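You operate a simulated robot arm through the tools that you are given. There is no shell and no other tool. Be economical: measure what you need, move in short steps, check, and stop when the job is done.

You run a simulated two-armed robot. Do the job below in one go: nothing can be reset, and whatever is moved stays where it is left.

TASK
Pick up the violet bottle from the top of the cool shelf with one hand, pass it to the other hand and put it on the top of the drive box. Put the teal jar from the despatch bench top on top of the yellow filter. Put the blue tag on the despatch bench top away on the shelf of the orders board. Put the teal tag from the shelf of the orders board on top of the teal soap. Take the green plug and put it on the back of the result table. Take the white sponge and put it on top of the orange mask. Turn the speed dial to 1 m/min. Turn the south dial to 8 mm. Fetch the green mask and set it on the grey shelf behind the drums. Take the green mitt and leave it on the white cover. Put one of the blue jars from the top of the pattern table on the front ledge of the tunnel. The order is free. Set down upright: violet bottle, teal jar, green mask, blue jar.

The check looks at the end state, three seconds after you hand in, the way a careful person would. Anything else that was tipped, shoved, dropped, spilled or broken makes it a failure. A push-on lid holds only when it is set on centred and level and pressed home; a screw cap is set on level and turned clockwise until tight.

THE ROBOT
Two 7-joint arms with two-finger parallel grippers on one trunk, on a base that drives. Base frame: it is fixed to the floor where the robot stands at the start and does not move with it; the origin is under the middle of the robot, x ahead of it, y to its left, z up. Lengths are in mm, angles in degrees, forces in N, time in s.
The left shoulder is at the start at [20, 170, 1178], the right one opposite. With the tool pointing down near the work surface each hand reaches from about 100 to 660 mm from the robot's upright axis, wherever it stands, measured 20 degrees to its own side. Places, roughly: back of the result table (221x20 cm) [4320, 7300, 760]; blue jar [-1250, 5500, 1000]; blue jar (6x6x8 cm) [-1100, 5300, 900]; blue tag (5x3x10 cm) [7300, 2800, 800]; front ledge of the tunnel [700, 3200, 1400]; green mask (5x5x8 cm) [500, -100, 800]; green mitt (21x10x3 cm) [-1300, 2700, 800]; green plug (4x4x3 cm) [3400, 4500, 900]; grey shelf behind the drums (65x18 cm) [-2840, 1500, 640]; orange mask (8x8x4 cm) [1800, 4600, 800]; shelf of the orders board (18x57 cm) [4080, 4320, 860]; south dial [1500, 2300, 500]; speed dial [1000, 3100, 900]; teal jar (7x7x12 cm) [7000, 2400, 900]; teal soap (8x6x3 cm) [1700, 5300, 800]; teal tag (5x3x10 cm) [4100, 4200, 900]; top of the drive box (12x18 cm) [-80, 4100, 800]; violet bottle (6x6x30 cm) [500, 0, 900]; white cover (38x42x1 cm) [-1000, -900, 800]; white sponge (8x6x6 cm) [3400, 4400, 900]; yellow filter [7250, 2750, 750]. Payload 3.8 kg a hand.
The tool frame of a hand sits at the grasp point between the pads (the TCP): z along the fingers, y along the line on which they close. The tips reach 30 mm beyond it. The gripper opens to 110 mm. The fingers are 20 mm wide and 10 mm thick; the gripper's body (48 by 112 mm) begins 55 mm behind the TCP.
Orientation is that of the tool frame in the base frame, as a unit quaternion [x, y, z, w]. With the fingers straight down and closing along the base's y, the tool's x points along the base's -x, its y along +y and its z along -z.

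THE INTERFACE
- The arms move only by the tool play_rows. It takes "left_plan", "right_plan" or both (then of equal length, played together; a hand with none holds still); each is a list of rows, each a list of 7 numbers: the shift along the tool's x, y, z in units of 30 mm (1.0 is 30 mm), then the turn, a rotation vector about the tool's x, y, z in units of 6 degrees (1.0 is 6 degrees), then the opening, from 0 (shut) to 1 (fully open). In form: [[dx, dy, dz, rx, ry, rz, claw], ...]. A call has 1 to 10 rows; each row shifts and turns the commanded pose from where the row before left it, along the tool's axes as they then stand. A call with a number of a shift or a turn outside -1 to 1 is refused whole. Rows are played at 5 a second. More than 50 mm and 8.6 degrees between two rows, or a gripper value outside its range, and nothing of the call is played. Where a pose cannot be reached the arm comes as near as it can. A force on the tool above 40 N (or 10 N above the force at the start of the call, whichever is more), or a blocked arm, ends the call early, and 0.2 s more pass. The fingers move at their own pace (about 72 mm/s each) and stop on an object; they squeeze with about 24 N. The grip force told is the motor's: it shows also when the fingers shut on nothing. Time passes only in rows, and 0.2 s behind the last, so rows that do not move let the fingers close. It gives the time, the measured TCP pose, the force on the tool (base axes), the opening and the grip force at its end, in the units of the frame above (readings bear some noise), with the torque about the TCP (base axes, N m) and any sound that the robot's microphone picked up.
- Cameras (640 x 400 px; columns grow to the right, rows downward): "scene" is now at [112, -28.1, 1334.8]; the picture's right is [-0.04, -1.00, 0.00], its down [-0.51, 0.02, -0.86] and it looks along [0.86, -0.04, -0.51] (base axes); focal length 272 px, centre (320, 200). "left" rides on the left gripper at [72, -17, -103] in its tool frame; the picture's right is [0.23, 0.97, 0.00], its down [-0.76, 0.18, -0.62] and it looks along [-0.61, 0.14, 0.78] (tool axes); focal length 222 px, centre (320, 200). "right" rides on the right gripper at [72, 17, -103] in its tool frame; the picture's right is [-0.23, 0.97, 0.00], its down [-0.76, -0.18, -0.62] and it looks along [-0.61, -0.14, 0.78] (tool axes); focal length 222 px, centre (320, 200). There is no depth. A picture from a camera that has moved, and an enlarged one, comes with that camera's place and axes in the base frame and with its lens. The place of the scene camera against the robot may be out by one fixed shift of up to 25 mm in any direction.
- capture(camera): a new picture of that camera. The clock stands still meanwhile.
- lift_body(by): slides the trunk up (or, below 0, down) by that many mm; the arms and the scene camera ride with it, the base frame stays. It gives what a move gives, with no picture.
- drive_base(legs): drives the robot by 1 to 6 legs, each [ahead, turn to the left] in mm and degrees, along the robot's own axes; the way and the turn of a leg run together, so that a leg with both is an arc; at most 1500 mm and 180 degrees a leg. The arms and the cameras ride along, it lands a little off, and it stops where it bumps. It gives what a move gives.
- aim_head(pan, tilt): turns the head with the scene camera to pan (to the left, within 80 degrees either way) and tilt (down, from -29 to 69), counted from straight ahead of the robot. It gives what a move gives.
- inspect(camera, box): a new picture of the part [left, top, right, bottom] of that camera's present view, enlarged. The clock stands still meanwhile.
- finish_job(): hands the job in; it is judged then, once.

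Work in short steps. Places have to be worked out from the pictures, the camera data and where the tool is seen: move nearer, look again, correct. Check each grasp and each placing, and mend what went wrong. You have 535 turns and 336 pictures in all, those below and enlarged ones among them. Open the grippers and draw the arms clear of the work before you hand the job in, unless the task says otherwise; then end with one line.

The tools are called after ">>>" as name(argument=value, ...) on one line, values as JSON. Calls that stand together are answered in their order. play_rows: Moves the arms, as the interface text tells. Its arguments: {"type":"object","properties":{"left_plan":{"type":"array"},"right_plan":{"type":"array"}},"required":[]} The other tools are called the same way: lift_body (by) slides the trunk up or down; drive_base (legs) drives the base; aim_head (pan, tilt) turns the head that bears the scene camera; capture (camera) takes a picture; inspect (camera, box) takes an enlarged picture of a part of a camera's view; finish_job () hands the job in.

At the start:

```text
clock: 0.0
left_tcp_pos: [478.8, 149.6, 1196.0]
left_tcp_rot: [0.0, 1.0, 0.0, -0.001]
left_ft_force: [-0.3, -0.5, 0.0]
left_wrist_torque: [-0.02, 0.03, -0.03]
left_finger_gap: 110.0
left_grasp_force: 0.1
right_tcp_pos: [390.1, -239.9, 1135.2]
right_tcp_rot: [0.0, 1.0, 0.0, 0.0]
right_ft_force: [0.3, -0.2, 1.2]
right_wrist_torque: [-0.01, -0.02, -0.01]
right_finger_gap: 110.1
right_grasp_force: 0.1
trunk travel left (down, up): [-275.0, 295.0]
robot x, y, heading: [1.4, -0.4, -0.0]
head pan, tilt: [-2.4, 30.7]
```

scene: 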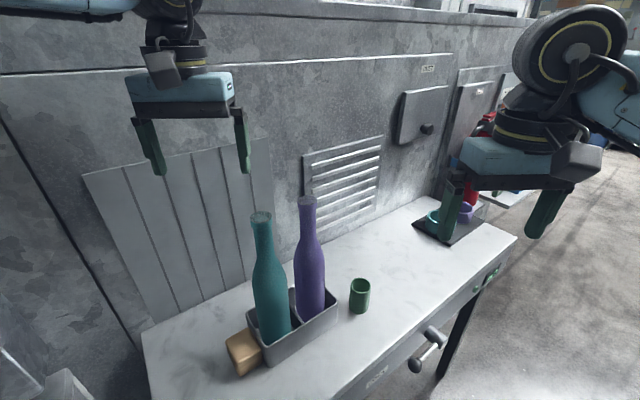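
right: 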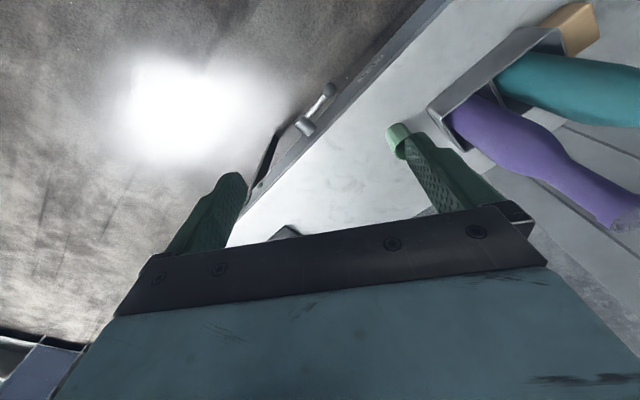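
left: 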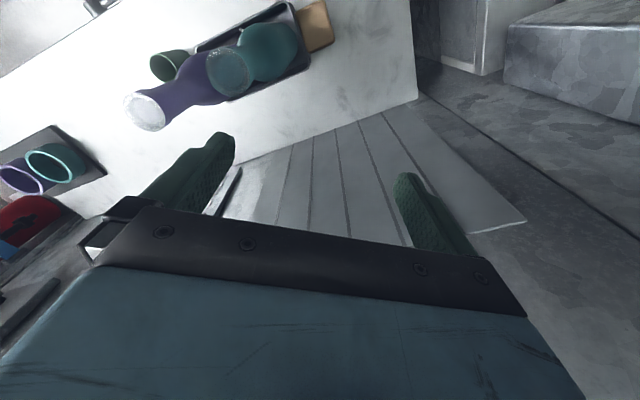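

I'll start by looking around the room so I can plan routes, then take a closer look at the bottles.

>>> inspect(camera="scene", box=[200, 170, 420, 390])

>>> aim_head(pan=75, tilt=15)

>>> capture(camera="scene")

>>> aim_head(pan=-75, tilt=15)

>>> capture(camera="scene")

```text
1.82 times, centred on (310, 280) of scene
camera zoom: at [112.0, -28.1, 1334.8], right [-0.04, -1.0, 0.0], down [-0.51, 0.02, -0.86], along [0.86, -0.04, -0.51], focal length 495 px, centre (338, 54)
```

zoom: 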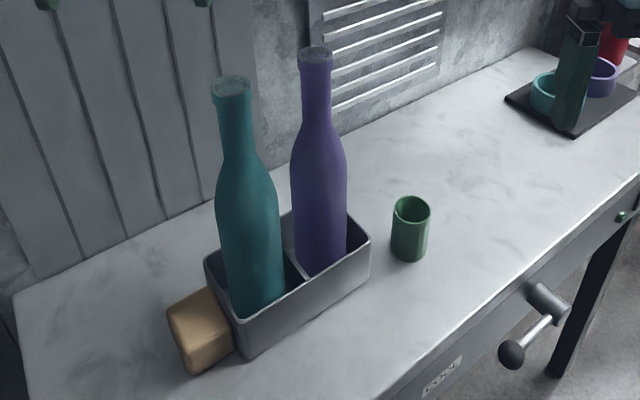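

```text
clock: 1.5
left_tcp_pos: [477.7, 148.8, 1196.0]
left_tcp_rot: [0.0, 1.0, 0.001, 0.0]
left_ft_force: [0.2, -0.3, 0.8]
left_wrist_torque: [0.02, 0.01, 0.0]
left_finger_gap: 110.2
left_grasp_force: 0.0
right_tcp_pos: [390.5, -240.1, 1135.2]
right_tcp_rot: [0.0, 1.0, 0.001, 0.001]
right_ft_force: [-0.6, -0.2, 0.4]
right_wrist_torque: [0.01, 0.04, -0.01]
right_finger_gap: 109.6
right_grasp_force: 0.2
trunk travel left (down, up): [-275.0, 295.0]
robot x, y, heading: [3.8, 2.9, -0.0]
head pan, tilt: [75.0, 15.0]
```

```text
331 pictures are left
camera scene: at [46.1, 65.9, 1360.1], right [0.97, -0.26, 0.0], down [-0.07, -0.25, -0.97], along [0.25, 0.93, -0.26], focal length 272 px, centre (320, 200)
```

scene: 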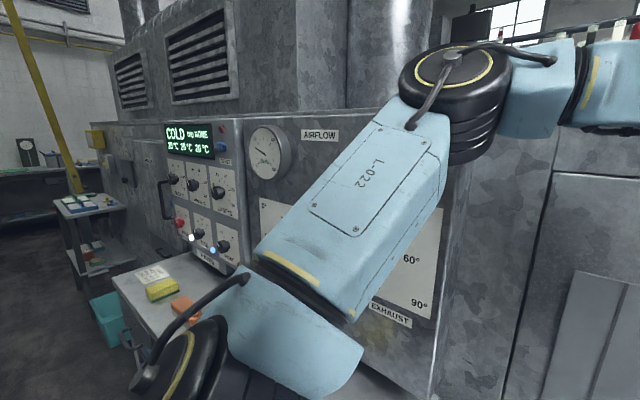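

```text
clock: 3.9
left_tcp_pos: [478.9, 149.0, 1196.6]
left_tcp_rot: [0.0, 1.0, 0.0, 0.0]
left_ft_force: [0.7, 0.0, -0.7]
left_wrist_torque: [-0.03, 0.01, 0.0]
left_finger_gap: 110.2
left_grasp_force: 0.0
right_tcp_pos: [390.0, -240.6, 1134.2]
right_tcp_rot: [0.0, 1.0, 0.0, 0.0]
right_ft_force: [0.5, 0.5, 0.6]
right_wrist_torque: [0.0, 0.01, -0.01]
right_finger_gap: 110.3
right_grasp_force: 0.1
trunk travel left (down, up): [-275.0, 295.0]
robot x, y, heading: [-0.2, 0.2, -0.2]
head pan, tilt: [-75.0, 15.0]
```

```text
330 pictures are left
camera scene: at [46.1, -114.5, 1360.1], right [-0.97, -0.26, 0.0], down [-0.07, 0.25, -0.97], along [0.25, -0.93, -0.26], focal length 272 px, centre (320, 200)
```

scene: 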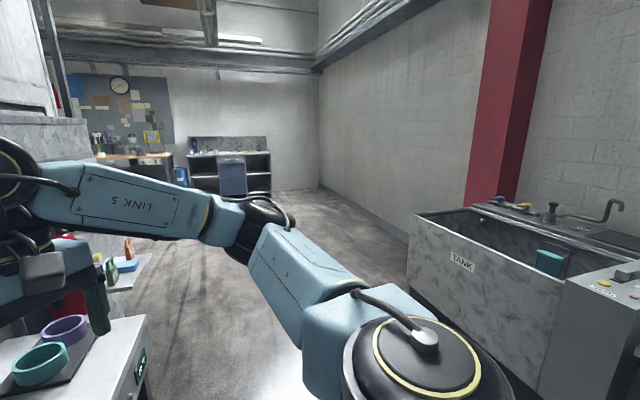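

The mask stands right of the violet bottle at about (540, -125). I move the right hand above it, still above bottle height, and turn the hand so the fingers close away from the bottle.

>>> play_rows(right_plan=[[-0.967, 0.8, 0, 0, 0, 0, 1], [-0.967, 0.8, 0, 0, 0, 0, 1], [-0.967, 0.7, 0, 0, 0, 0, 1], [-0.967, 0.7, 0, 0, 0, 0, 1], [-0.5, 0.5, 0, 0, 0, -1, 1], [0, 0, 0, 0, 0, -1, 1], [0, 0, 0, 0, 0, -1, 1], [0, 0, 0, 0, 0, -1, 1], [0, 0, 0, 0, 0, -1, 1], [0, 0, 0, 0, 0, -1, 1]])

>>> play_rows(right_plan=[[0, 0, 0, 0, 0, -1, 1], [0, 0, 0, 0, 0, -1, 1], [0, 0, 0, 0, 0, -1, 1], [0, 0, 0, 0, 0, -1, 1], [0, 0, 0, 0, 0, -1, 1], [0, 0, 0, 0, 0, -1, 1], [0, 0, 0, 0, 0, -1, 1], [0, 0, 0, 0, 0, -1, 1], [0, 0, 0, 0, 0, -1, 1]])

>>> capture(camera="right")

>>> aim_head(pan=-10, tilt=40)

>>> capture(camera="scene")

```text
clock: 6.0
left_tcp_pos: [479.1, 150.2, 1195.5]
left_tcp_rot: [-0.001, 1.0, 0.0, 0.0]
left_ft_force: [0.4, -0.8, 0.1]
left_wrist_torque: [0.0, 0.0, 0.01]
left_finger_gap: 110.0
left_grasp_force: 0.0
right_tcp_pos: [519.9, -135.2, 1134.9]
right_tcp_rot: [-0.31, 0.951, 0.0, 0.0]
right_ft_force: [-0.2, -1.4, -0.5]
right_wrist_torque: [-0.01, -0.02, 0.01]
right_finger_gap: 109.9
right_grasp_force: 0.1
trunk travel left (down, up): [-275.0, 295.0]
robot x, y, heading: [0.1, 1.1, -0.1]
head pan, tilt: [-75.0, 15.0]
```

```text
clock: 8.1
left_tcp_pos: [478.8, 149.5, 1194.7]
left_tcp_rot: [0.0, 1.0, 0.0, 0.001]
left_ft_force: [0.6, -0.1, -0.1]
left_wrist_torque: [0.02, 0.03, 0.02]
left_finger_gap: 109.9
left_grasp_force: 0.1
right_tcp_pos: [516.1, -149.6, 1124.2]
right_tcp_rot: [-0.382, 0.924, 0.01, 0.005]
right_ft_force: [-0.2, -0.1, 0.8]
right_wrist_torque: [0.04, -0.04, -0.01]
right_finger_gap: 110.1
right_grasp_force: 0.0
right hand out of reach, approached as far as the arm can: row 2, 3, 4, 5, 6, 7, 8, 9
trunk travel left (down, up): [-275.0, 295.0]
robot x, y, heading: [1.2, 0.1, 0.1]
head pan, tilt: [-75.0, 15.0]
```

```text
329 pictures are left
camera right: at [452.3, -190.0, 1225.8], right [-0.53, 0.85, 0.02], down [0.66, 0.4, 0.63], along [0.53, 0.34, -0.77], focal length 222 px, centre (320, 200)
```

right: 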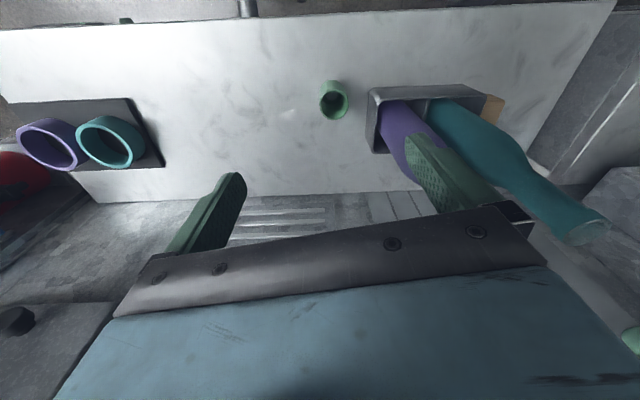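

```text
clock: 9.4
left_tcp_pos: [478.9, 150.0, 1195.8]
left_tcp_rot: [0.001, 1.0, 0.0, -0.001]
left_ft_force: [0.8, -0.6, -0.2]
left_wrist_torque: [-0.01, -0.05, 0.01]
left_finger_gap: 109.8
left_grasp_force: 0.0
right_tcp_pos: [516.3, -148.5, 1124.6]
right_tcp_rot: [-0.381, 0.925, 0.01, 0.005]
right_ft_force: [0.3, 0.5, 0.4]
right_wrist_torque: [-0.01, 0.01, -0.02]
right_finger_gap: 110.2
right_grasp_force: 0.2
trunk travel left (down, up): [-275.0, 295.0]
robot x, y, heading: [-2.1, -1.3, -0.1]
head pan, tilt: [-10.0, 40.0]
```

```text
328 pictures are left
camera scene: at [105.6, -39.1, 1320.6], right [-0.17, -0.98, 0.0], down [-0.63, 0.11, -0.77], along [0.75, -0.13, -0.64], focal length 272 px, centre (320, 200)
```

scene: 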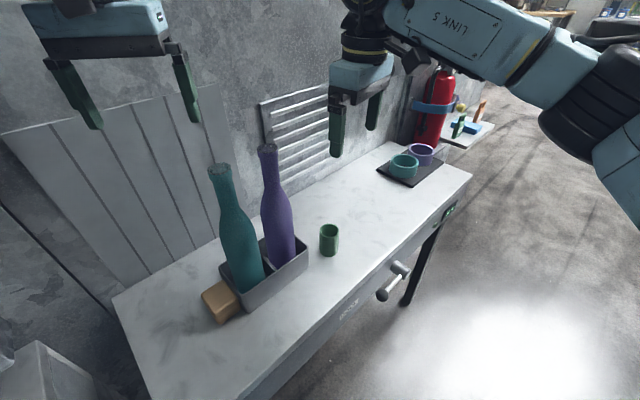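

The wrist stops near 45°, which still works. From the wrist camera the mask is at about (530, -108). I test a small step to see whether commands continue from the measured pose.

>>> play_rows(right_plan=[[0, 0, 0.5, 0, 0, 1, 0.7], [0, 0, 0.5, 0, 0, 0, 0.7]])

```text
clock: 10.0
left_tcp_pos: [479.4, 149.7, 1196.0]
left_tcp_rot: [0.0, 1.0, 0.0, 0.0]
left_ft_force: [0.0, 0.4, -0.7]
left_wrist_torque: [-0.02, -0.02, -0.05]
left_finger_gap: 110.1
left_grasp_force: 0.1
right_tcp_pos: [515.0, -147.8, 1093.8]
right_tcp_rot: [-0.332, 0.943, 0.01, 0.007]
right_ft_force: [1.0, 0.5, -1.0]
right_wrist_torque: [-0.01, -0.01, 0.01]
right_finger_gap: 76.8
right_grasp_force: 0.0
trunk travel left (down, up): [-275.0, 295.0]
robot x, y, heading: [-1.1, 2.0, 0.1]
head pan, tilt: [-10.0, 40.0]
```

Commands start from the measured pose. I go above the mask at z of about 950, level the small tilt, and look again.

>>> play_rows(right_plan=[[-0.3, 0.18, 0.8, 0.136, 0.19, 0, 0.7], [-0.3, 0.18, 1, 0, 0, 0, 0.7], [-0.3, 0.18, 1, 0, 0, 0, 0.7], [-0.3, 0.18, 1, 0, 0, 0, 0.7], [0, 0, 1, 0, 0, 0, 0.7]])

>>> capture(camera="right")

```text
clock: 11.2
left_tcp_pos: [479.2, 148.7, 1195.7]
left_tcp_rot: [-0.001, 1.0, 0.0, 0.0]
left_ft_force: [0.7, 0.1, 0.3]
left_wrist_torque: [0.0, 0.0, 0.03]
left_finger_gap: 109.8
left_grasp_force: 0.0
right_tcp_pos: [529.5, -107.3, 950.3]
right_tcp_rot: [-0.334, 0.943, 0.0, -0.002]
right_ft_force: [-0.6, 0.6, 0.6]
right_wrist_torque: [-0.01, 0.03, 0.0]
right_finger_gap: 76.9
right_grasp_force: 0.1
trunk travel left (down, up): [-275.0, 295.0]
robot x, y, heading: [-3.2, 0.9, 0.2]
head pan, tilt: [-10.0, 40.0]
```

```text
327 pictures are left
camera right: at [463.8, -139.7, 1053.5], right [-0.43, 0.9, 0.0], down [0.71, 0.34, 0.62], along [0.56, 0.27, -0.78], focal length 222 px, centre (320, 200)
```

right: 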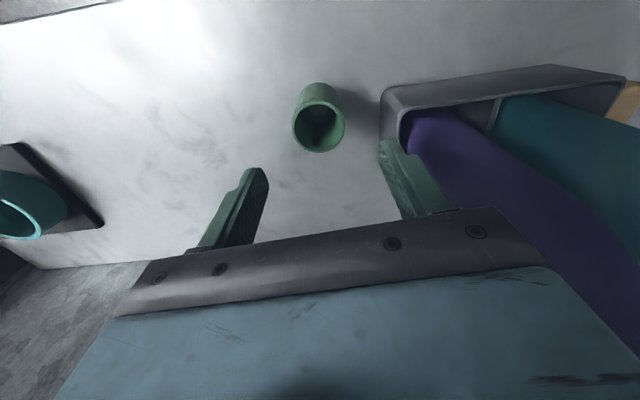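

The mask rim is at about (535, -106, 833). I go down with a 68 mm opening and close.

>>> play_rows(right_plan=[[-0.16, -0.09, 1, 0, 0, 0, 0.62], [0, 0, 1, 0, 0, 0, 0.62], [0, 0, 1, 0, 0, 0, 0.62], [0, 0, 1, 0, 0, 0, 0.62], [0, 0, 0.9, 0, 0, 0, 0.62], [0, 0, 0, 0, 0, 0, 0.62]])

>>> capture(camera="right")

```text
clock: 12.3
left_tcp_pos: [479.7, 148.4, 1195.1]
left_tcp_rot: [0.0, 1.0, 0.0, 0.0]
left_ft_force: [0.7, 0.2, -0.2]
left_wrist_torque: [0.0, 0.05, -0.01]
left_finger_gap: 110.1
left_grasp_force: 0.1
right_tcp_pos: [536.5, -107.7, 830.4]
right_tcp_rot: [-0.332, 0.943, 0.0, -0.004]
right_ft_force: [-12.1, -3.9, 16.8]
right_wrist_torque: [-0.49, -0.13, -0.32]
right_finger_gap: 66.1
right_grasp_force: 0.2
trunk travel left (down, up): [-275.0, 295.0]
robot x, y, heading: [-3.0, 2.5, -0.2]
head pan, tilt: [-10.0, 40.0]
stopped in row 5 (right hand): the force on the tool passed its limit at 63 N (the readings are from after the stop); the commanded pose is now the measured one
```

```text
326 pictures are left
camera right: at [471.2, -138.6, 933.3], right [-0.43, 0.9, 0.0], down [0.71, 0.34, 0.62], along [0.56, 0.27, -0.79], focal length 222 px, centre (320, 200)
```

right: 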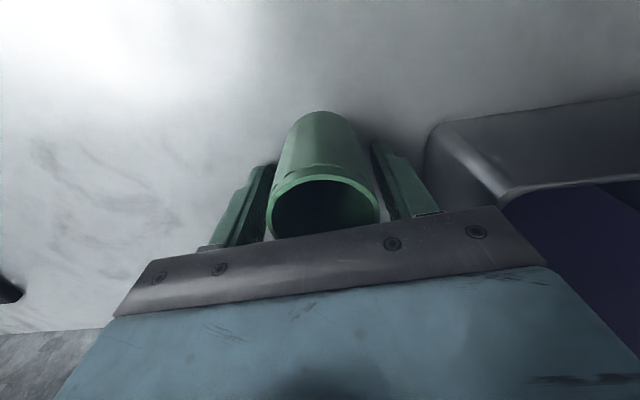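

The hand stopped at z 830 with a contact. I look from the head camera to see what touches.

>>> inspect(camera="scene", box=[200, 120, 440, 320])

```text
2.00 times, centred on (320, 220) of scene
camera zoom: at [104.9, -39.4, 1320.7], right [-0.17, -0.98, 0.0], down [-0.63, 0.11, -0.77], along [0.75, -0.13, -0.64], focal length 544 px, centre (320, 160)
```

zoom: 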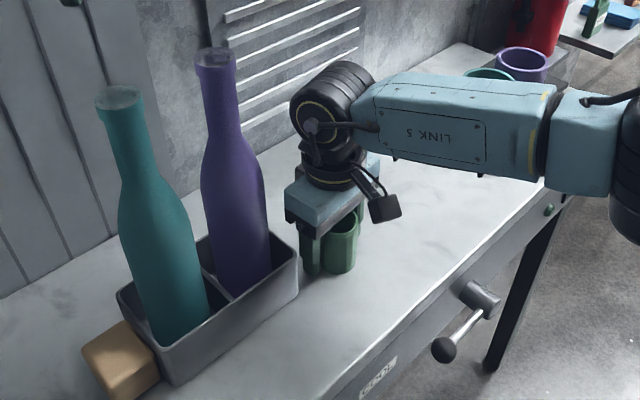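

The fingertips are on the table, so its top is at about 800. I lift 10 mm and close.

>>> play_rows(right_plan=[[0, 0, -0.4, 0, 0, 0, 0.62], [0, 0, 0, 0, 0, 0, 0], [0, 0, 0, 0, 0, 0, 0], [0, 0, 0, 0, 0, 0, 0], [0, 0, 0, 0, 0, 0, 0]])

>>> capture(camera="right")

```text
clock: 13.5
left_tcp_pos: [479.6, 148.2, 1194.9]
left_tcp_rot: [-0.001, 1.0, 0.0, 0.0]
left_ft_force: [-0.2, 0.1, 0.0]
left_wrist_torque: [0.04, 0.02, 0.04]
left_finger_gap: 110.0
left_grasp_force: 0.0
right_tcp_pos: [538.8, -106.7, 841.2]
right_tcp_rot: [-0.333, 0.943, 0.0, -0.002]
right_ft_force: [0.3, 0.2, -0.4]
right_wrist_torque: [-0.01, 0.02, 0.02]
right_finger_gap: 42.9
right_grasp_force: 23.9
trunk travel left (down, up): [-275.0, 295.0]
robot x, y, heading: [-0.1, -1.1, 0.2]
head pan, tilt: [-10.0, 40.0]
```

```text
324 pictures are left
camera right: at [471.8, -138.2, 943.6], right [-0.43, 0.9, 0.0], down [0.71, 0.34, 0.62], along [0.56, 0.27, -0.78], focal length 222 px, centre (320, 200)
```

right: 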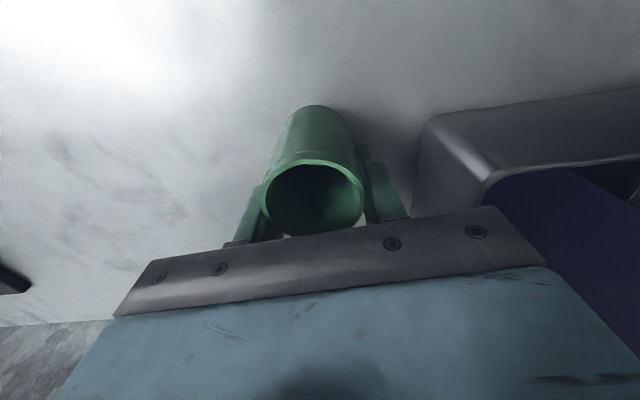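

The mask is held (43 mm), with its base about 41 mm below the TCP. I lift it clear.

>>> play_rows(right_plan=[[0, 0, -1, 0, 0, 0, 0], [0, 0, -1, 0, 0, 0, 0], [0, 0, -1, 0, 0, 0, 0], [0, 0, -1, 0, 0, 0, 0], [0, 0, -1, 0, 0, 0, 0], [0, 0, -1, 0, 0, 0, 0], [0, 0, -1, 0, 0, 0, 0], [0, 0, -1, 0, 0, 0, 0], [0, 0, -1, 0, 0, 0, 0], [0, 0, -0.5, 0, 0, 0, 0]])

>>> play_rows(right_plan=[[1, 0.2, 0, 0, 0, 0, 0], [1, 0.2, 0, 0, 0, 0, 0], [1, 0.2, 0, 0, 0, 0.5, 0], [1, 0, 0, 0, 0, 0.5, 0], [1, 0, 0, 0, 0, 0.5, 0], [1, 0, 0, 0, 0, 0.5, 0], [1, 0, 0, 0, 0, 0.5, 0]])

>>> aim_head(pan=78, tilt=20)

>>> drive_base(legs=[[-500, 0], [0, 90]])

>>> capture(camera="scene")

```text
clock: 15.7
left_tcp_pos: [479.2, 150.1, 1194.9]
left_tcp_rot: [0.0, 1.0, 0.0, -0.001]
left_ft_force: [-0.2, 0.2, -0.5]
left_wrist_torque: [0.0, -0.02, -0.01]
left_finger_gap: 110.0
left_grasp_force: 0.1
right_tcp_pos: [538.3, -107.1, 1125.0]
right_tcp_rot: [-0.333, 0.943, 0.0, -0.002]
right_ft_force: [-0.3, 0.2, -0.3]
right_wrist_torque: [-0.01, -0.01, 0.0]
right_finger_gap: 43.0
right_grasp_force: 24.2
trunk travel left (down, up): [-275.0, 295.0]
robot x, y, heading: [0.8, -1.3, -0.0]
head pan, tilt: [-10.0, 40.0]
```

```text
clock: 17.3
left_tcp_pos: [478.3, 148.1, 1195.2]
left_tcp_rot: [0.001, 1.0, 0.0, -0.001]
left_ft_force: [-0.1, -0.8, -0.4]
left_wrist_torque: [-0.01, 0.01, -0.01]
left_finger_gap: 109.9
left_grasp_force: 0.0
right_tcp_pos: [354.8, -211.9, 1126.1]
right_tcp_rot: [-0.206, 0.979, 0.0, -0.002]
right_ft_force: [0.2, -0.6, -0.8]
right_wrist_torque: [0.06, -0.02, -0.02]
right_finger_gap: 43.0
right_grasp_force: 24.1
trunk travel left (down, up): [-275.0, 295.0]
robot x, y, heading: [3.6, 1.5, 0.1]
head pan, tilt: [-10.0, 40.0]
```

```text
clock: 18.9
left_tcp_pos: [478.9, 149.0, 1194.7]
left_tcp_rot: [0.0, 1.0, 0.0, 0.001]
left_ft_force: [-0.8, 0.1, 0.1]
left_wrist_torque: [0.0, 0.0, 0.02]
left_finger_gap: 109.8
left_grasp_force: 0.1
right_tcp_pos: [354.0, -210.0, 1126.6]
right_tcp_rot: [-0.207, 0.978, 0.0, -0.001]
right_ft_force: [-0.7, -0.4, -1.0]
right_wrist_torque: [0.0, 0.02, -0.02]
right_finger_gap: 43.0
right_grasp_force: 24.1
trunk travel left (down, up): [-275.0, 295.0]
robot x, y, heading: [-4.8, -1.9, 0.1]
head pan, tilt: [78.0, 20.0]
```

```text
clock: 25.8
left_tcp_pos: [-659.2, 474.7, 1194.8]
left_tcp_rot: [0.717, -0.697, 0.001, 0.0]
left_ft_force: [-0.5, 0.3, -0.2]
left_wrist_torque: [0.0, -0.03, -0.01]
left_finger_gap: 109.9
left_grasp_force: 0.0
right_tcp_pos: [-296.0, 362.7, 1127.6]
right_tcp_rot: [0.846, -0.534, 0.002, 0.003]
right_ft_force: [-0.4, 0.5, -0.2]
right_wrist_torque: [0.0, 0.0, 0.01]
right_finger_gap: 42.7
right_grasp_force: 24.3
trunk travel left (down, up): [-275.0, 295.0]
robot x, y, heading: [-495.6, 0.8, 91.7]
head pan, tilt: [78.0, 20.0]
```

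```text
323 pictures are left
camera scene: at [-587.4, 14.8, 1351.9], right [0.18, 0.98, 0.0], down [0.34, -0.06, -0.94], along [-0.92, 0.17, -0.34], focal length 272 px, centre (320, 200)
```

scene: 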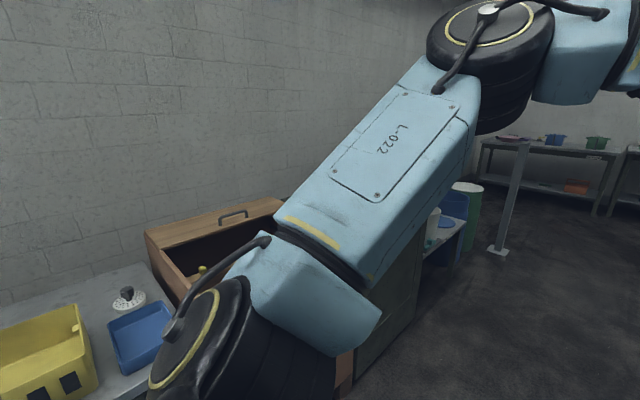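

The left arm blocks the side view, so I turn to face the grey shelf area.

>>> drive_base(legs=[[300, 0], [0, 55]])

>>> aim_head(pan=0, tilt=15)

>>> capture(camera="scene")

```text
clock: 30.2
left_tcp_pos: [-985.4, 441.3, 1195.2]
left_tcp_rot: [0.956, -0.292, 0.001, 0.0]
left_ft_force: [0.5, -0.5, 0.1]
left_wrist_torque: [0.02, 0.0, 0.0]
left_finger_gap: 109.9
left_grasp_force: 0.0
right_tcp_pos: [-682.1, 671.4, 1126.1]
right_tcp_rot: [0.996, -0.088, 0.003, 0.001]
right_ft_force: [-0.3, 0.3, -0.3]
right_wrist_torque: [-0.02, 0.03, 0.01]
right_finger_gap: 43.0
right_grasp_force: 23.6
trunk travel left (down, up): [-275.0, 295.0]
robot x, y, heading: [-506.2, 297.7, 146.2]
head pan, tilt: [78.0, 20.0]
```

```text
clock: 31.8
left_tcp_pos: [-984.6, 442.0, 1195.3]
left_tcp_rot: [0.956, -0.292, 0.001, 0.0]
left_ft_force: [0.9, -0.7, 0.4]
left_wrist_torque: [-0.01, 0.0, 0.0]
left_finger_gap: 109.7
left_grasp_force: 0.1
right_tcp_pos: [-682.1, 670.7, 1126.6]
right_tcp_rot: [0.996, -0.088, 0.001, 0.001]
right_ft_force: [0.2, -1.1, -0.4]
right_wrist_torque: [0.01, 0.01, 0.0]
right_finger_gap: 42.7
right_grasp_force: 24.6
trunk travel left (down, up): [-275.0, 295.0]
robot x, y, heading: [-504.7, 296.4, 145.8]
head pan, tilt: [0.0, 15.0]
```

```text
322 pictures are left
camera scene: at [-598.4, 338.4, 1360.1], right [0.56, 0.83, 0.0], down [0.21, -0.14, -0.97], along [-0.8, 0.54, -0.26], focal length 272 px, centre (320, 200)
```

scene: 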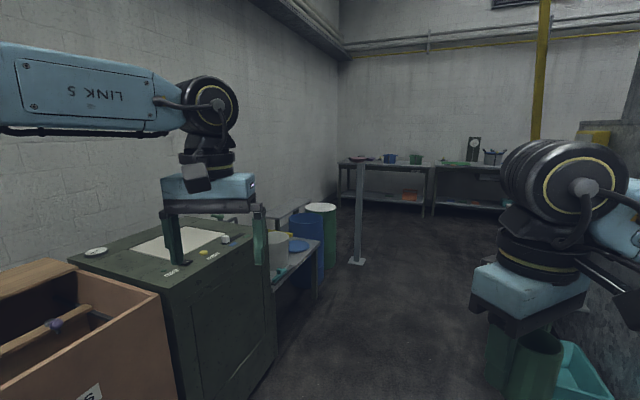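

Drums stand near the wall at about (-2640, 1780), with the shelf just behind them. I drive closer to look.

>>> drive_base(legs=[[0, -11.5], [1400, 0], [0, 40]])

>>> aim_head(pan=0, tilt=25)

>>> capture(camera="scene")

```text
clock: 41.4
left_tcp_pos: [-1977.0, 1186.3, 1196.5]
left_tcp_rot: [0.999, -0.041, 0.001, 0.0]
left_ft_force: [0.1, -0.7, 0.4]
left_wrist_torque: [0.01, 0.01, 0.0]
left_finger_gap: 110.0
left_grasp_force: 0.2
right_tcp_pos: [-1824.1, 1536.4, 1125.4]
right_tcp_rot: [0.986, 0.165, 0.002, 0.001]
right_ft_force: [1.2, -0.5, -0.7]
right_wrist_torque: [0.02, -0.02, 0.0]
right_finger_gap: 42.7
right_grasp_force: 23.9
trunk travel left (down, up): [-275.0, 295.0]
robot x, y, heading: [-1487.8, 1299.1, 175.4]
head pan, tilt: [0.0, 15.0]
```

```text
clock: 42.1
left_tcp_pos: [-1975.9, 1187.6, 1194.2]
left_tcp_rot: [0.999, -0.041, 0.001, 0.0]
left_ft_force: [0.1, 0.5, 0.6]
left_wrist_torque: [0.04, 0.01, 0.05]
left_finger_gap: 110.3
left_grasp_force: 0.1
right_tcp_pos: [-1823.9, 1536.3, 1125.3]
right_tcp_rot: [0.986, 0.167, 0.003, 0.0]
right_ft_force: [-0.1, 0.2, -0.7]
right_wrist_torque: [-0.01, 0.02, -0.02]
right_finger_gap: 42.8
right_grasp_force: 23.8
trunk travel left (down, up): [-275.0, 295.0]
robot x, y, heading: [-1484.3, 1300.6, 175.4]
head pan, tilt: [0.0, 25.0]
```

```text
321 pictures are left
camera scene: at [-1598.5, 1282.6, 1343.9], right [0.08, 1.0, 0.0], down [0.42, -0.03, -0.91], along [-0.9, 0.07, -0.42], focal length 272 px, centre (320, 200)
```

scene: 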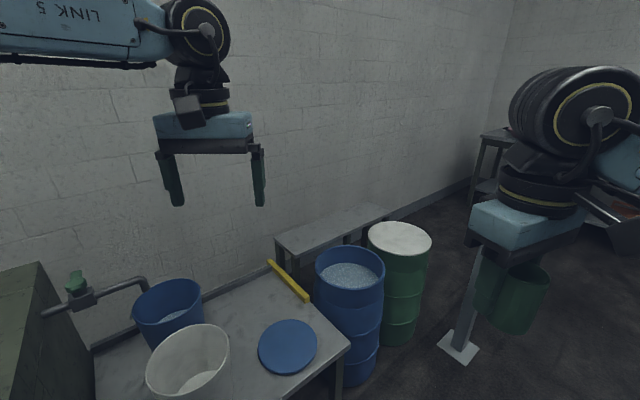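

The narrow grey shelf stands behind the blue and green drums. I zoom in to fix its edges.

>>> inspect(camera="scene", box=[240, 170, 500, 390])

```text
1.82 times, centred on (370, 280) of scene
camera zoom: at [-1598.5, 1282.6, 1343.9], right [0.08, 1.0, 0.0], down [0.42, -0.03, -0.91], along [-0.9, 0.07, -0.42], focal length 495 px, centre (229, 54)
```

zoom: 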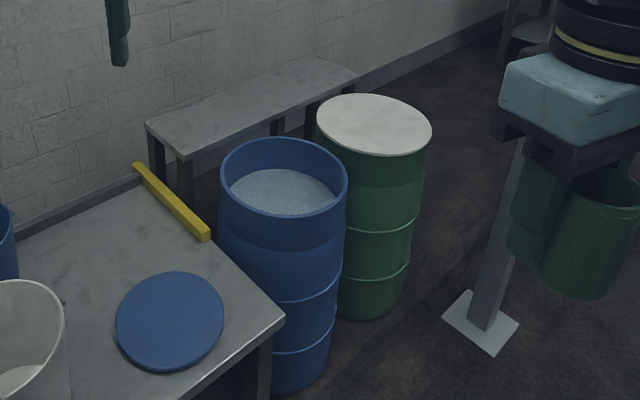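

The shelf runs along heading ~123.5°. I plan to reach its far end from beyond the green drum, so I pull the left arm in, turn to face along the aisle and look.

>>> play_rows(left_plan=[[1, 0, 0, 0, 0, 0, 0.5], [1, 0, 0, 0, 0, 0, 0.5], [1, 0, 0, 0, 0, 0, 0.5], [1, 0, 0, 0, 0, 0, 0.5], [1, 0, 0, 0, 0, 0, 0.5], [1, 0, 0, 0, 0, 0, 0.5], [0.5, 0, 0, 0, 0, 0, 0.5]])

>>> drive_base(legs=[[0, -52]])

>>> aim_head(pan=10, tilt=22)

>>> capture(camera="scene")

```text
clock: 43.7
left_tcp_pos: [-1782.0, 1170.8, 1194.7]
left_tcp_rot: [0.999, -0.04, -0.001, 0.0]
left_ft_force: [0.4, -0.1, -0.1]
left_wrist_torque: [0.0, -0.01, 0.03]
left_finger_gap: 54.8
left_grasp_force: 0.1
right_tcp_pos: [-1823.0, 1536.0, 1126.0]
right_tcp_rot: [0.986, 0.166, 0.003, 0.001]
right_ft_force: [0.0, -0.7, -0.4]
right_wrist_torque: [-0.01, -0.01, 0.02]
right_finger_gap: 42.4
right_grasp_force: 23.9
trunk travel left (down, up): [-275.0, 295.0]
robot x, y, heading: [-1487.0, 1301.1, 175.4]
head pan, tilt: [0.0, 25.0]
```

```text
clock: 46.4
left_tcp_pos: [-1768.0, 1452.5, 1193.9]
left_tcp_rot: [0.881, -0.474, 0.001, 0.0]
left_ft_force: [0.3, 0.4, -0.5]
left_wrist_torque: [0.03, -0.06, 0.01]
left_finger_gap: 55.0
left_grasp_force: 0.1
right_tcp_pos: [-1505.6, 1710.2, 1125.6]
right_tcp_rot: [0.959, -0.283, 0.001, 0.001]
right_ft_force: [0.7, -0.7, 0.2]
right_wrist_torque: [0.0, -0.03, 0.01]
right_finger_gap: 42.7
right_grasp_force: 24.3
trunk travel left (down, up): [-275.0, 295.0]
robot x, y, heading: [-1487.6, 1294.1, 123.2]
head pan, tilt: [0.0, 25.0]
```

```text
clock: 47.1
left_tcp_pos: [-1768.1, 1451.2, 1195.4]
left_tcp_rot: [0.88, -0.474, 0.0, 0.0]
left_ft_force: [-0.2, 0.1, -0.1]
left_wrist_torque: [0.01, 0.02, 0.02]
left_finger_gap: 55.2
left_grasp_force: 0.1
right_tcp_pos: [-1506.1, 1709.8, 1125.4]
right_tcp_rot: [0.959, -0.282, 0.002, 0.001]
right_ft_force: [0.4, -0.4, -0.5]
right_wrist_torque: [-0.02, -0.01, 0.02]
right_finger_gap: 42.6
right_grasp_force: 24.0
trunk travel left (down, up): [-275.0, 295.0]
robot x, y, heading: [-1489.0, 1298.2, 123.6]
head pan, tilt: [10.0, 22.0]
```

```text
319 pictures are left
camera scene: at [-1561.0, 1358.4, 1348.7], right [0.73, 0.69, 0.0], down [0.26, -0.27, -0.93], along [-0.64, 0.67, -0.37], focal length 272 px, centre (320, 200)
```

scene: 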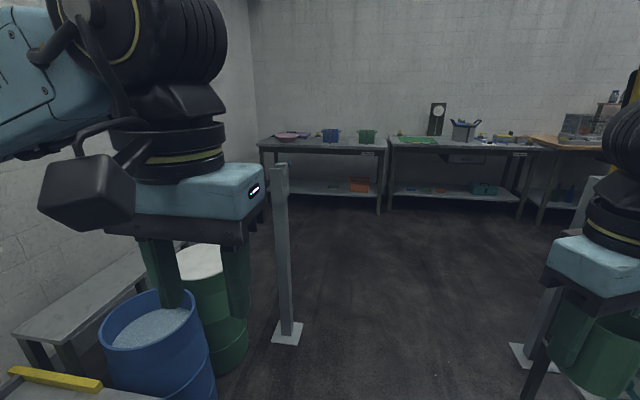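

The gate posts are at n≈-950 and n≈+430, and the back tables are far away. I drive through, turn back and come in beside the green drum.

>>> drive_base(legs=[[0, -3], [1300, 0], [1000, 0], [0, 136]])

>>> aim_head(pan=0, tilt=28)

>>> capture(camera="scene")

```text
clock: 64.6
left_tcp_pos: [-2551.1, 2976.0, 1194.5]
left_tcp_rot: [0.775, 0.632, 0.001, 0.0]
left_ft_force: [0.1, 0.2, 0.1]
left_wrist_torque: [-0.01, 0.03, -0.02]
left_finger_gap: 55.2
left_grasp_force: 0.1
right_tcp_pos: [-2917.8, 2978.5, 1127.2]
right_tcp_rot: [0.627, 0.779, 0.003, -0.001]
right_ft_force: [-1.1, 0.2, -0.5]
right_wrist_torque: [0.0, 0.02, -0.01]
right_finger_gap: 42.3
right_grasp_force: 23.9
trunk travel left (down, up): [-275.0, 295.0]
robot x, y, heading: [-2638.7, 3282.5, -101.7]
head pan, tilt: [10.0, 22.0]
```

```text
clock: 65.3
left_tcp_pos: [-2550.7, 2977.5, 1194.6]
left_tcp_rot: [0.775, 0.632, 0.001, -0.001]
left_ft_force: [-0.3, 0.1, 0.3]
left_wrist_torque: [0.0, -0.02, 0.01]
left_finger_gap: 55.1
left_grasp_force: 0.0
right_tcp_pos: [-2916.8, 2979.6, 1126.6]
right_tcp_rot: [0.628, 0.779, 0.002, -0.001]
right_ft_force: [-0.3, -0.5, -0.1]
right_wrist_torque: [-0.03, 0.04, 0.0]
right_finger_gap: 42.5
right_grasp_force: 24.1
trunk travel left (down, up): [-275.0, 295.0]
robot x, y, heading: [-2641.9, 3281.0, -101.8]
head pan, tilt: [0.0, 28.0]
```

```text
318 pictures are left
camera scene: at [-2661.8, 3150.2, 1339.1], right [-0.98, 0.2, 0.0], down [0.09, 0.46, -0.88], along [-0.18, -0.87, -0.47], focal length 272 px, centre (320, 200)
```

scene: 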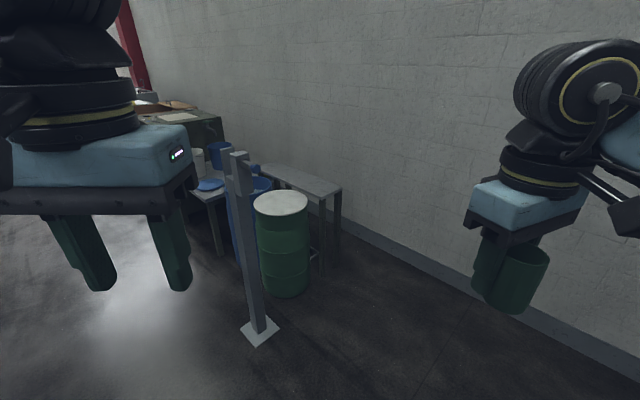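

The shelf end is clearly visible beyond the green drum. I drive in beside it.

>>> drive_base(legs=[[0, -4.5], [1030, 0], [0, 10]])

>>> aim_head(pan=-5, tilt=45)

>>> capture(camera="scene")

```text
clock: 71.8
left_tcp_pos: [-2809.1, 1985.5, 1194.1]
left_tcp_rot: [0.743, 0.669, 0.001, 0.0]
left_ft_force: [0.8, 0.0, 0.0]
left_wrist_torque: [-0.01, 0.04, 0.0]
left_finger_gap: 54.9
left_grasp_force: 0.1
right_tcp_pos: [-3174.7, 1952.1, 1126.2]
right_tcp_rot: [0.59, 0.808, 0.002, -0.002]
right_ft_force: [-0.1, -0.1, -0.5]
right_wrist_torque: [-0.01, 0.02, 0.0]
right_finger_gap: 42.4
right_grasp_force: 23.4
trunk travel left (down, up): [-275.0, 295.0]
robot x, y, heading: [-2930.2, 2281.6, -96.2]
head pan, tilt: [0.0, 28.0]
```

```text
clock: 72.7
left_tcp_pos: [-2809.9, 1985.6, 1195.7]
left_tcp_rot: [0.744, 0.668, 0.0, -0.001]
left_ft_force: [0.5, 0.0, 1.3]
left_wrist_torque: [0.01, -0.02, -0.04]
left_finger_gap: 54.9
left_grasp_force: 0.1
right_tcp_pos: [-3174.5, 1954.5, 1125.8]
right_tcp_rot: [0.59, 0.808, 0.002, -0.001]
right_ft_force: [-0.7, 0.2, -0.1]
right_wrist_torque: [-0.02, 0.02, -0.06]
right_finger_gap: 42.4
right_grasp_force: 24.5
trunk travel left (down, up): [-275.0, 295.0]
robot x, y, heading: [-2928.6, 2282.4, -96.1]
head pan, tilt: [-5.0, 45.0]
```

```text
317 pictures are left
camera scene: at [-2945.1, 2158.3, 1313.3], right [-0.98, 0.19, 0.0], down [0.14, 0.69, -0.71], along [-0.14, -0.69, -0.71], focal length 272 px, centre (320, 200)
```

scene: 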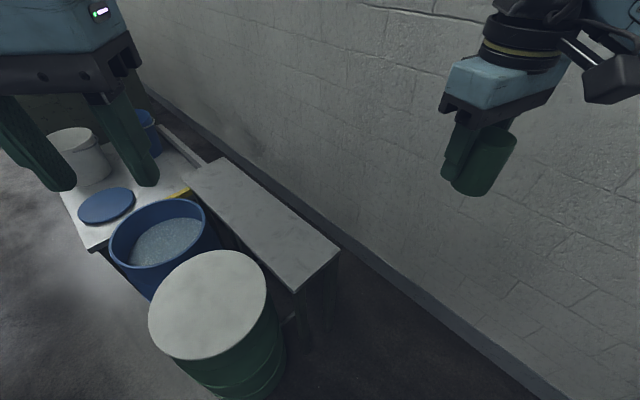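

The shelf end is about 590 mm ahead. I move the right hand over the shelf end and look with the wrist camera.

>>> play_rows(right_plan=[[-1, 0.4, 0.6, 0, 0, 0, 0], [-1, 0.4, 0.6, 0, 0, 0, 0], [-1, 0.4, 0.6, 0, 0, 0, 0], [-1, 0.4, 0.6, 0, 0, 0, 0], [-1, 0.4, 0.6, 0, 0, 0, 0], [-1, 0.4, 0.6, 0, 0, 0, 0], [-1, 0.4, 0.6, 0, 0, 0, 0], [-1, 0.4, 0.6, 0, 0, 0, 0], [-1, 0.4, 0.6, 0, 0, 0, 0], [-1, 0.4, 0.6, 0, 0, 0, 0]])

>>> capture(camera="right")

>>> capture(camera="scene")

```text
clock: 74.8
left_tcp_pos: [-2807.2, 1985.6, 1194.4]
left_tcp_rot: [0.744, 0.669, 0.0, -0.001]
left_ft_force: [0.3, -0.4, -0.2]
left_wrist_torque: [0.02, 0.04, -0.02]
left_finger_gap: 54.7
left_grasp_force: 0.0
right_tcp_pos: [-2967.5, 1703.5, 946.0]
right_tcp_rot: [0.589, 0.808, 0.001, -0.002]
right_ft_force: [-0.4, -0.6, -0.7]
right_wrist_torque: [-0.01, 0.05, 0.0]
right_finger_gap: 42.2
right_grasp_force: 23.9
trunk travel left (down, up): [-275.0, 295.0]
robot x, y, heading: [-2928.5, 2284.6, -96.4]
head pan, tilt: [-5.0, 45.0]
```

```text
316 pictures are left
camera right: at [-2972.6, 1777.9, 1049.5], right [1.0, 0.08, 0.0], down [0.07, -0.78, 0.62], along [0.05, -0.62, -0.78], focal length 222 px, centre (320, 200)
```

right: 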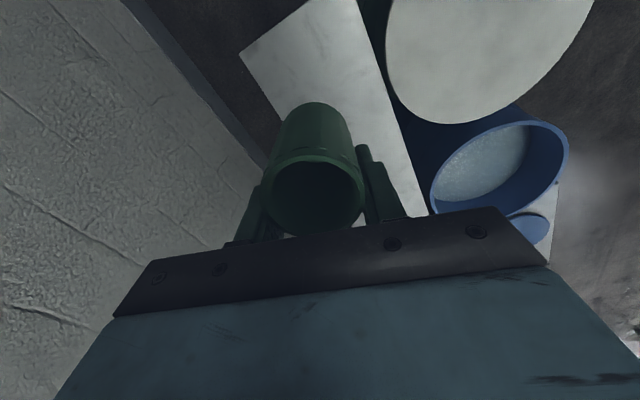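

```text
315 pictures are left
camera scene: at [-2942.7, 2158.6, 1313.3], right [-0.98, 0.19, 0.0], down [0.14, 0.69, -0.71], along [-0.14, -0.69, -0.71], focal length 272 px, centre (320, 200)
```

scene: 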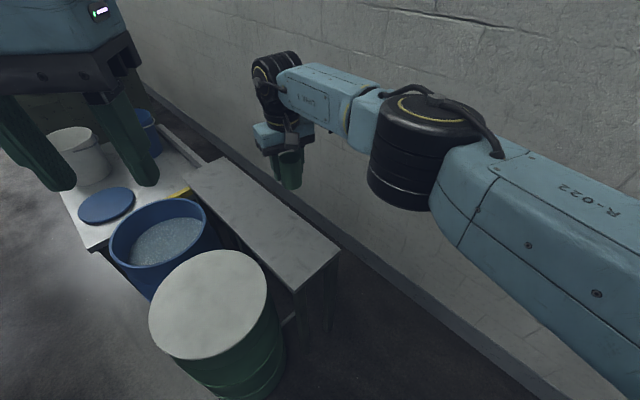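

The wrist view agrees: the hand is over the middle of the shelf, 64 mm in from the end. I lower to just above it.

>>> play_rows(right_plan=[[-0.65, 0.18, 1, 0, 0, 0, 0], [0, 0, 1, 0, 0, 0, 0], [0, 0, 1, 0, 0, 0, 0], [0, 0, 1, 0, 0, 0, 0], [0, 0, 1, 0, 0, 0, 0], [0, 0, 1, 0, 0, 0, 0], [0, 0, 1, 0, 0, 0, 0], [0, 0, 1, 0, 0, 0, 0], [0, 0, 0.3, 0, 0, 0, 0]])

>>> capture(camera="right")

>>> inspect(camera="scene", box=[160, 100, 400, 300])

```text
clock: 76.8
left_tcp_pos: [-2807.8, 1984.8, 1195.6]
left_tcp_rot: [0.744, 0.668, 0.001, -0.001]
left_ft_force: [-0.2, 0.7, 0.4]
left_wrist_torque: [0.01, 0.02, -0.03]
left_finger_gap: 55.0
left_grasp_force: 0.0
right_tcp_pos: [-2983.7, 1754.8, 728.6]
right_tcp_rot: [0.59, 0.807, 0.002, -0.001]
right_ft_force: [1.1, 0.4, -0.6]
right_wrist_torque: [0.0, 0.02, 0.02]
right_finger_gap: 42.8
right_grasp_force: 23.9
right hand out of reach, approached as far as the arm can: row 1, 3, 4, 5, 6, 7, 8, 9
trunk travel left (down, up): [-275.0, 295.0]
robot x, y, heading: [-2928.6, 2281.2, -96.2]
head pan, tilt: [-5.0, 45.0]
```

```text
314 pictures are left
camera right: at [-2988.7, 1829.4, 830.5], right [1.0, 0.08, 0.0], down [0.06, -0.78, 0.62], along [0.05, -0.62, -0.78], focal length 222 px, centre (320, 200)
```

right: 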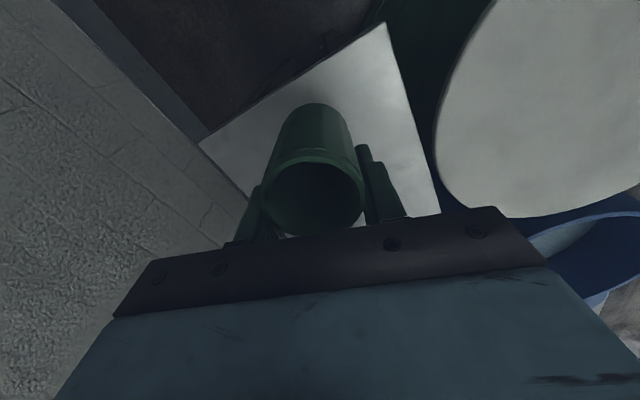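

```text
2.00 times, centred on (280, 200) of scene
camera zoom: at [-2945.0, 2158.3, 1313.3], right [-0.98, 0.19, 0.0], down [0.14, 0.69, -0.71], along [-0.14, -0.69, -0.71], focal length 544 px, centre (400, 200)
```

zoom: 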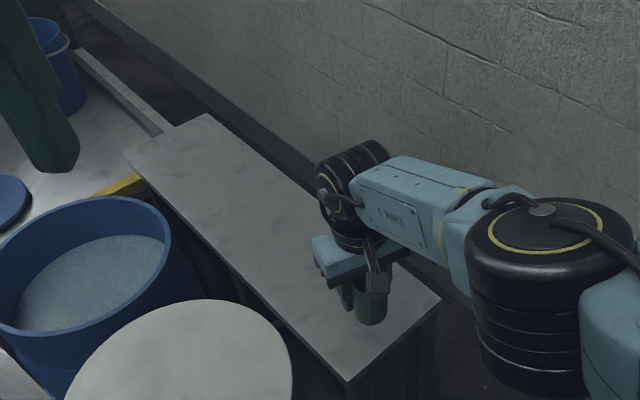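

The arm is at its reach limit, too near the shelf end. I drive 80 mm ahead, then shift the hand slightly away from the wall.

>>> drive_base(legs=[[80, 0]])

>>> play_rows(right_plan=[[0, 1, 0, 0, 0, 0, 0], [0, 0, 0, 0, 0, 0, 0]])

>>> capture(camera="right")

```text
clock: 77.9
left_tcp_pos: [-2817.7, 1902.8, 1196.1]
left_tcp_rot: [0.744, 0.668, 0.0, -0.001]
left_ft_force: [0.1, -1.4, 0.4]
left_wrist_torque: [0.02, 0.0, -0.01]
left_finger_gap: 55.2
left_grasp_force: 0.1
right_tcp_pos: [-2992.2, 1673.0, 727.7]
right_tcp_rot: [0.59, 0.807, 0.001, -0.001]
right_ft_force: [-0.6, -0.4, -0.7]
right_wrist_torque: [0.0, -0.01, 0.0]
right_finger_gap: 42.6
right_grasp_force: 23.5
trunk travel left (down, up): [-275.0, 295.0]
robot x, y, heading: [-2935.3, 2201.6, -96.0]
head pan, tilt: [-5.0, 45.0]
```

```text
clock: 78.5
left_tcp_pos: [-2818.6, 1904.0, 1195.1]
left_tcp_rot: [0.743, 0.669, 0.001, -0.001]
left_ft_force: [0.7, -0.6, 0.0]
left_wrist_torque: [0.02, 0.01, -0.01]
left_finger_gap: 54.9
left_grasp_force: 0.1
right_tcp_pos: [-2964.0, 1684.9, 729.1]
right_tcp_rot: [0.59, 0.808, 0.002, -0.001]
right_ft_force: [0.9, -0.3, -1.4]
right_wrist_torque: [-0.01, -0.03, 0.02]
right_finger_gap: 42.6
right_grasp_force: 23.7
trunk travel left (down, up): [-275.0, 295.0]
robot x, y, heading: [-2935.0, 2207.4, -96.4]
head pan, tilt: [-5.0, 45.0]
```

```text
312 pictures are left
camera right: at [-2969.3, 1758.8, 832.3], right [1.0, 0.08, 0.0], down [0.06, -0.78, 0.62], along [0.05, -0.62, -0.78], focal length 222 px, centre (320, 200)
```

right: 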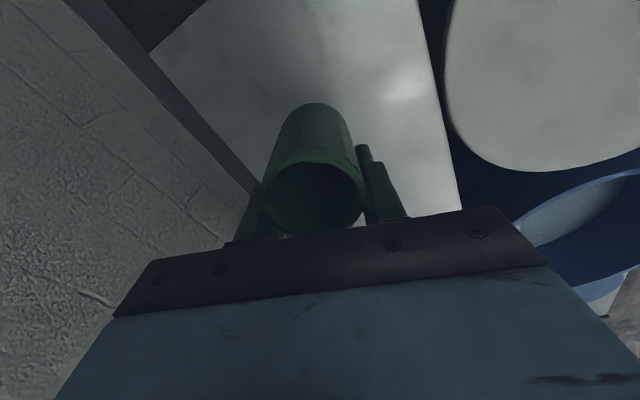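

Well over the shelf now. I lower in small steps until contact.

>>> play_rows(right_plan=[[0, 0, 0.6, 0, 0, 0, 0], [0, 0, 0.6, 0, 0, 0, 0], [0, 0, 0.2, 0, 0, 0, 0], [0, 0, 0.1, 0, 0, 0, 0], [0, 0, 0.1, 0, 0, 0, 0]])

```text
clock: 79.7
left_tcp_pos: [-2817.8, 1904.6, 1193.5]
left_tcp_rot: [0.743, 0.669, 0.0, -0.001]
left_ft_force: [0.0, 0.8, -0.3]
left_wrist_torque: [0.01, 0.01, -0.02]
left_finger_gap: 55.0
left_grasp_force: 0.0
right_tcp_pos: [-2968.2, 1694.4, 704.5]
right_tcp_rot: [0.59, 0.807, 0.002, 0.0]
right_ft_force: [0.6, -0.4, 0.0]
right_wrist_torque: [0.04, -0.01, -0.03]
right_finger_gap: 42.4
right_grasp_force: 24.3
right hand out of reach, approached as far as the arm can: row 1, 2, 4
trunk travel left (down, up): [-275.0, 295.0]
robot x, y, heading: [-2936.7, 2202.0, -96.2]
head pan, tilt: [-5.0, 45.0]
```

Still limited by reach, so I lower the trunk.

>>> lift_body(by=-60)

```text
clock: 80.5
left_tcp_pos: [-2818.1, 1904.5, 1142.6]
left_tcp_rot: [0.744, 0.668, 0.001, 0.0]
left_ft_force: [0.1, 0.0, -0.3]
left_wrist_torque: [0.01, 0.0, -0.05]
left_finger_gap: 54.8
left_grasp_force: 0.0
right_tcp_pos: [-2967.3, 1691.3, 660.3]
right_tcp_rot: [0.589, 0.808, 0.0, 0.0]
right_ft_force: [-1.9, 8.6, 17.5]
right_wrist_torque: [0.43, 0.14, 0.01]
right_finger_gap: 0.0
right_grasp_force: 24.3
trunk travel left (down, up): [-224.0, 346.0]
robot x, y, heading: [-2937.9, 2202.0, -96.0]
head pan, tilt: [-5.0, 45.0]
stopped: the force on the tool passed its limit at 69 N (the readings are from after the stop); the commanded pose is now the measured one
```

I lowered too far: the hand pressed down and the fingers shut on nothing. I check where the mask is.

>>> capture(camera="right")

>>> inspect(camera="scene", box=[160, 100, 400, 300])

```text
311 pictures are left
camera right: at [-2972.8, 1766.8, 762.7], right [1.0, 0.08, 0.0], down [0.06, -0.78, 0.62], along [0.05, -0.62, -0.78], focal length 222 px, centre (320, 200)
```

right: 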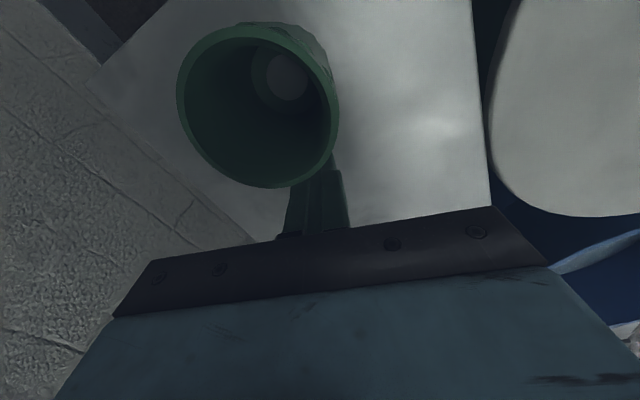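

```text
2.00 times, centred on (280, 200) of scene
camera zoom: at [-2954.0, 2078.7, 1261.7], right [-0.98, 0.19, 0.0], down [0.14, 0.69, -0.71], along [-0.14, -0.69, -0.71], focal length 544 px, centre (400, 200)
```

zoom: 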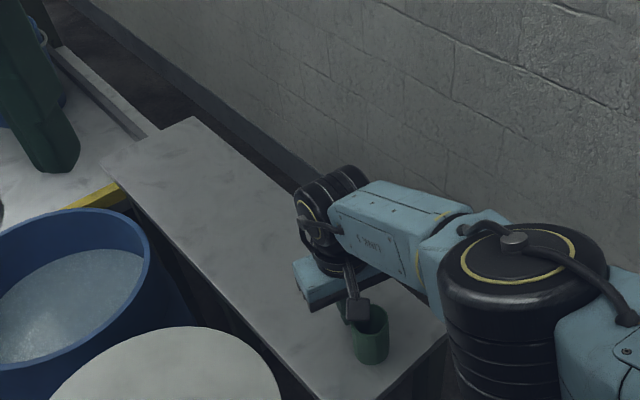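

The mask popped out but stands upright near the shelf end. I raise the hand and look so I can regrasp it and set it further in.

>>> play_rows(right_plan=[[0, 0, -1, 0, 0, 0, 0], [0, 0, -1, 0, 0, 0, 0], [0, 0, -1, 0, 0, 0, 0], [0, 0, -1, 0, 0, 0, 0], [1, -0.5, 0, 0, 0, 0, 0.7], [0.6, -0.5, 0, 0, 0, 0, 0.7]])

>>> capture(camera="right")

```text
clock: 81.9
left_tcp_pos: [-2818.3, 1904.8, 1144.3]
left_tcp_rot: [0.743, 0.669, 0.001, -0.001]
left_ft_force: [-0.2, 0.6, 1.0]
left_wrist_torque: [-0.01, 0.0, 0.03]
left_finger_gap: 55.1
left_grasp_force: 0.0
right_tcp_pos: [-3010.7, 1729.7, 778.9]
right_tcp_rot: [0.589, 0.808, -0.001, 0.002]
right_ft_force: [0.0, -0.1, 0.9]
right_wrist_torque: [0.0, 0.0, -0.01]
right_finger_gap: 77.1
right_grasp_force: 0.2
trunk travel left (down, up): [-224.0, 346.0]
robot x, y, heading: [-2937.7, 2201.6, -96.1]
head pan, tilt: [-5.0, 45.0]
```

```text
309 pictures are left
camera right: at [-3015.9, 1803.5, 881.7], right [1.0, 0.08, 0.0], down [0.06, -0.78, 0.62], along [0.05, -0.62, -0.78], focal length 222 px, centre (320, 200)
```

right: 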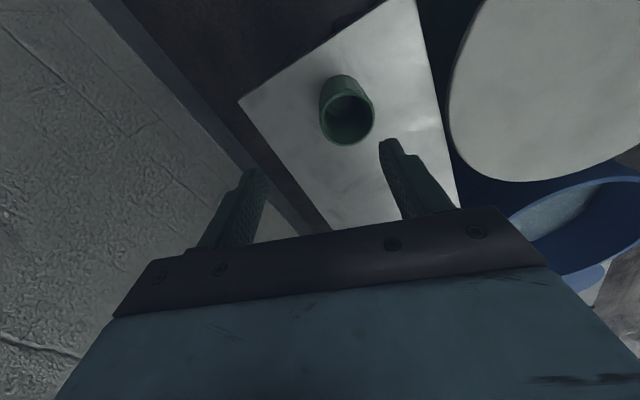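

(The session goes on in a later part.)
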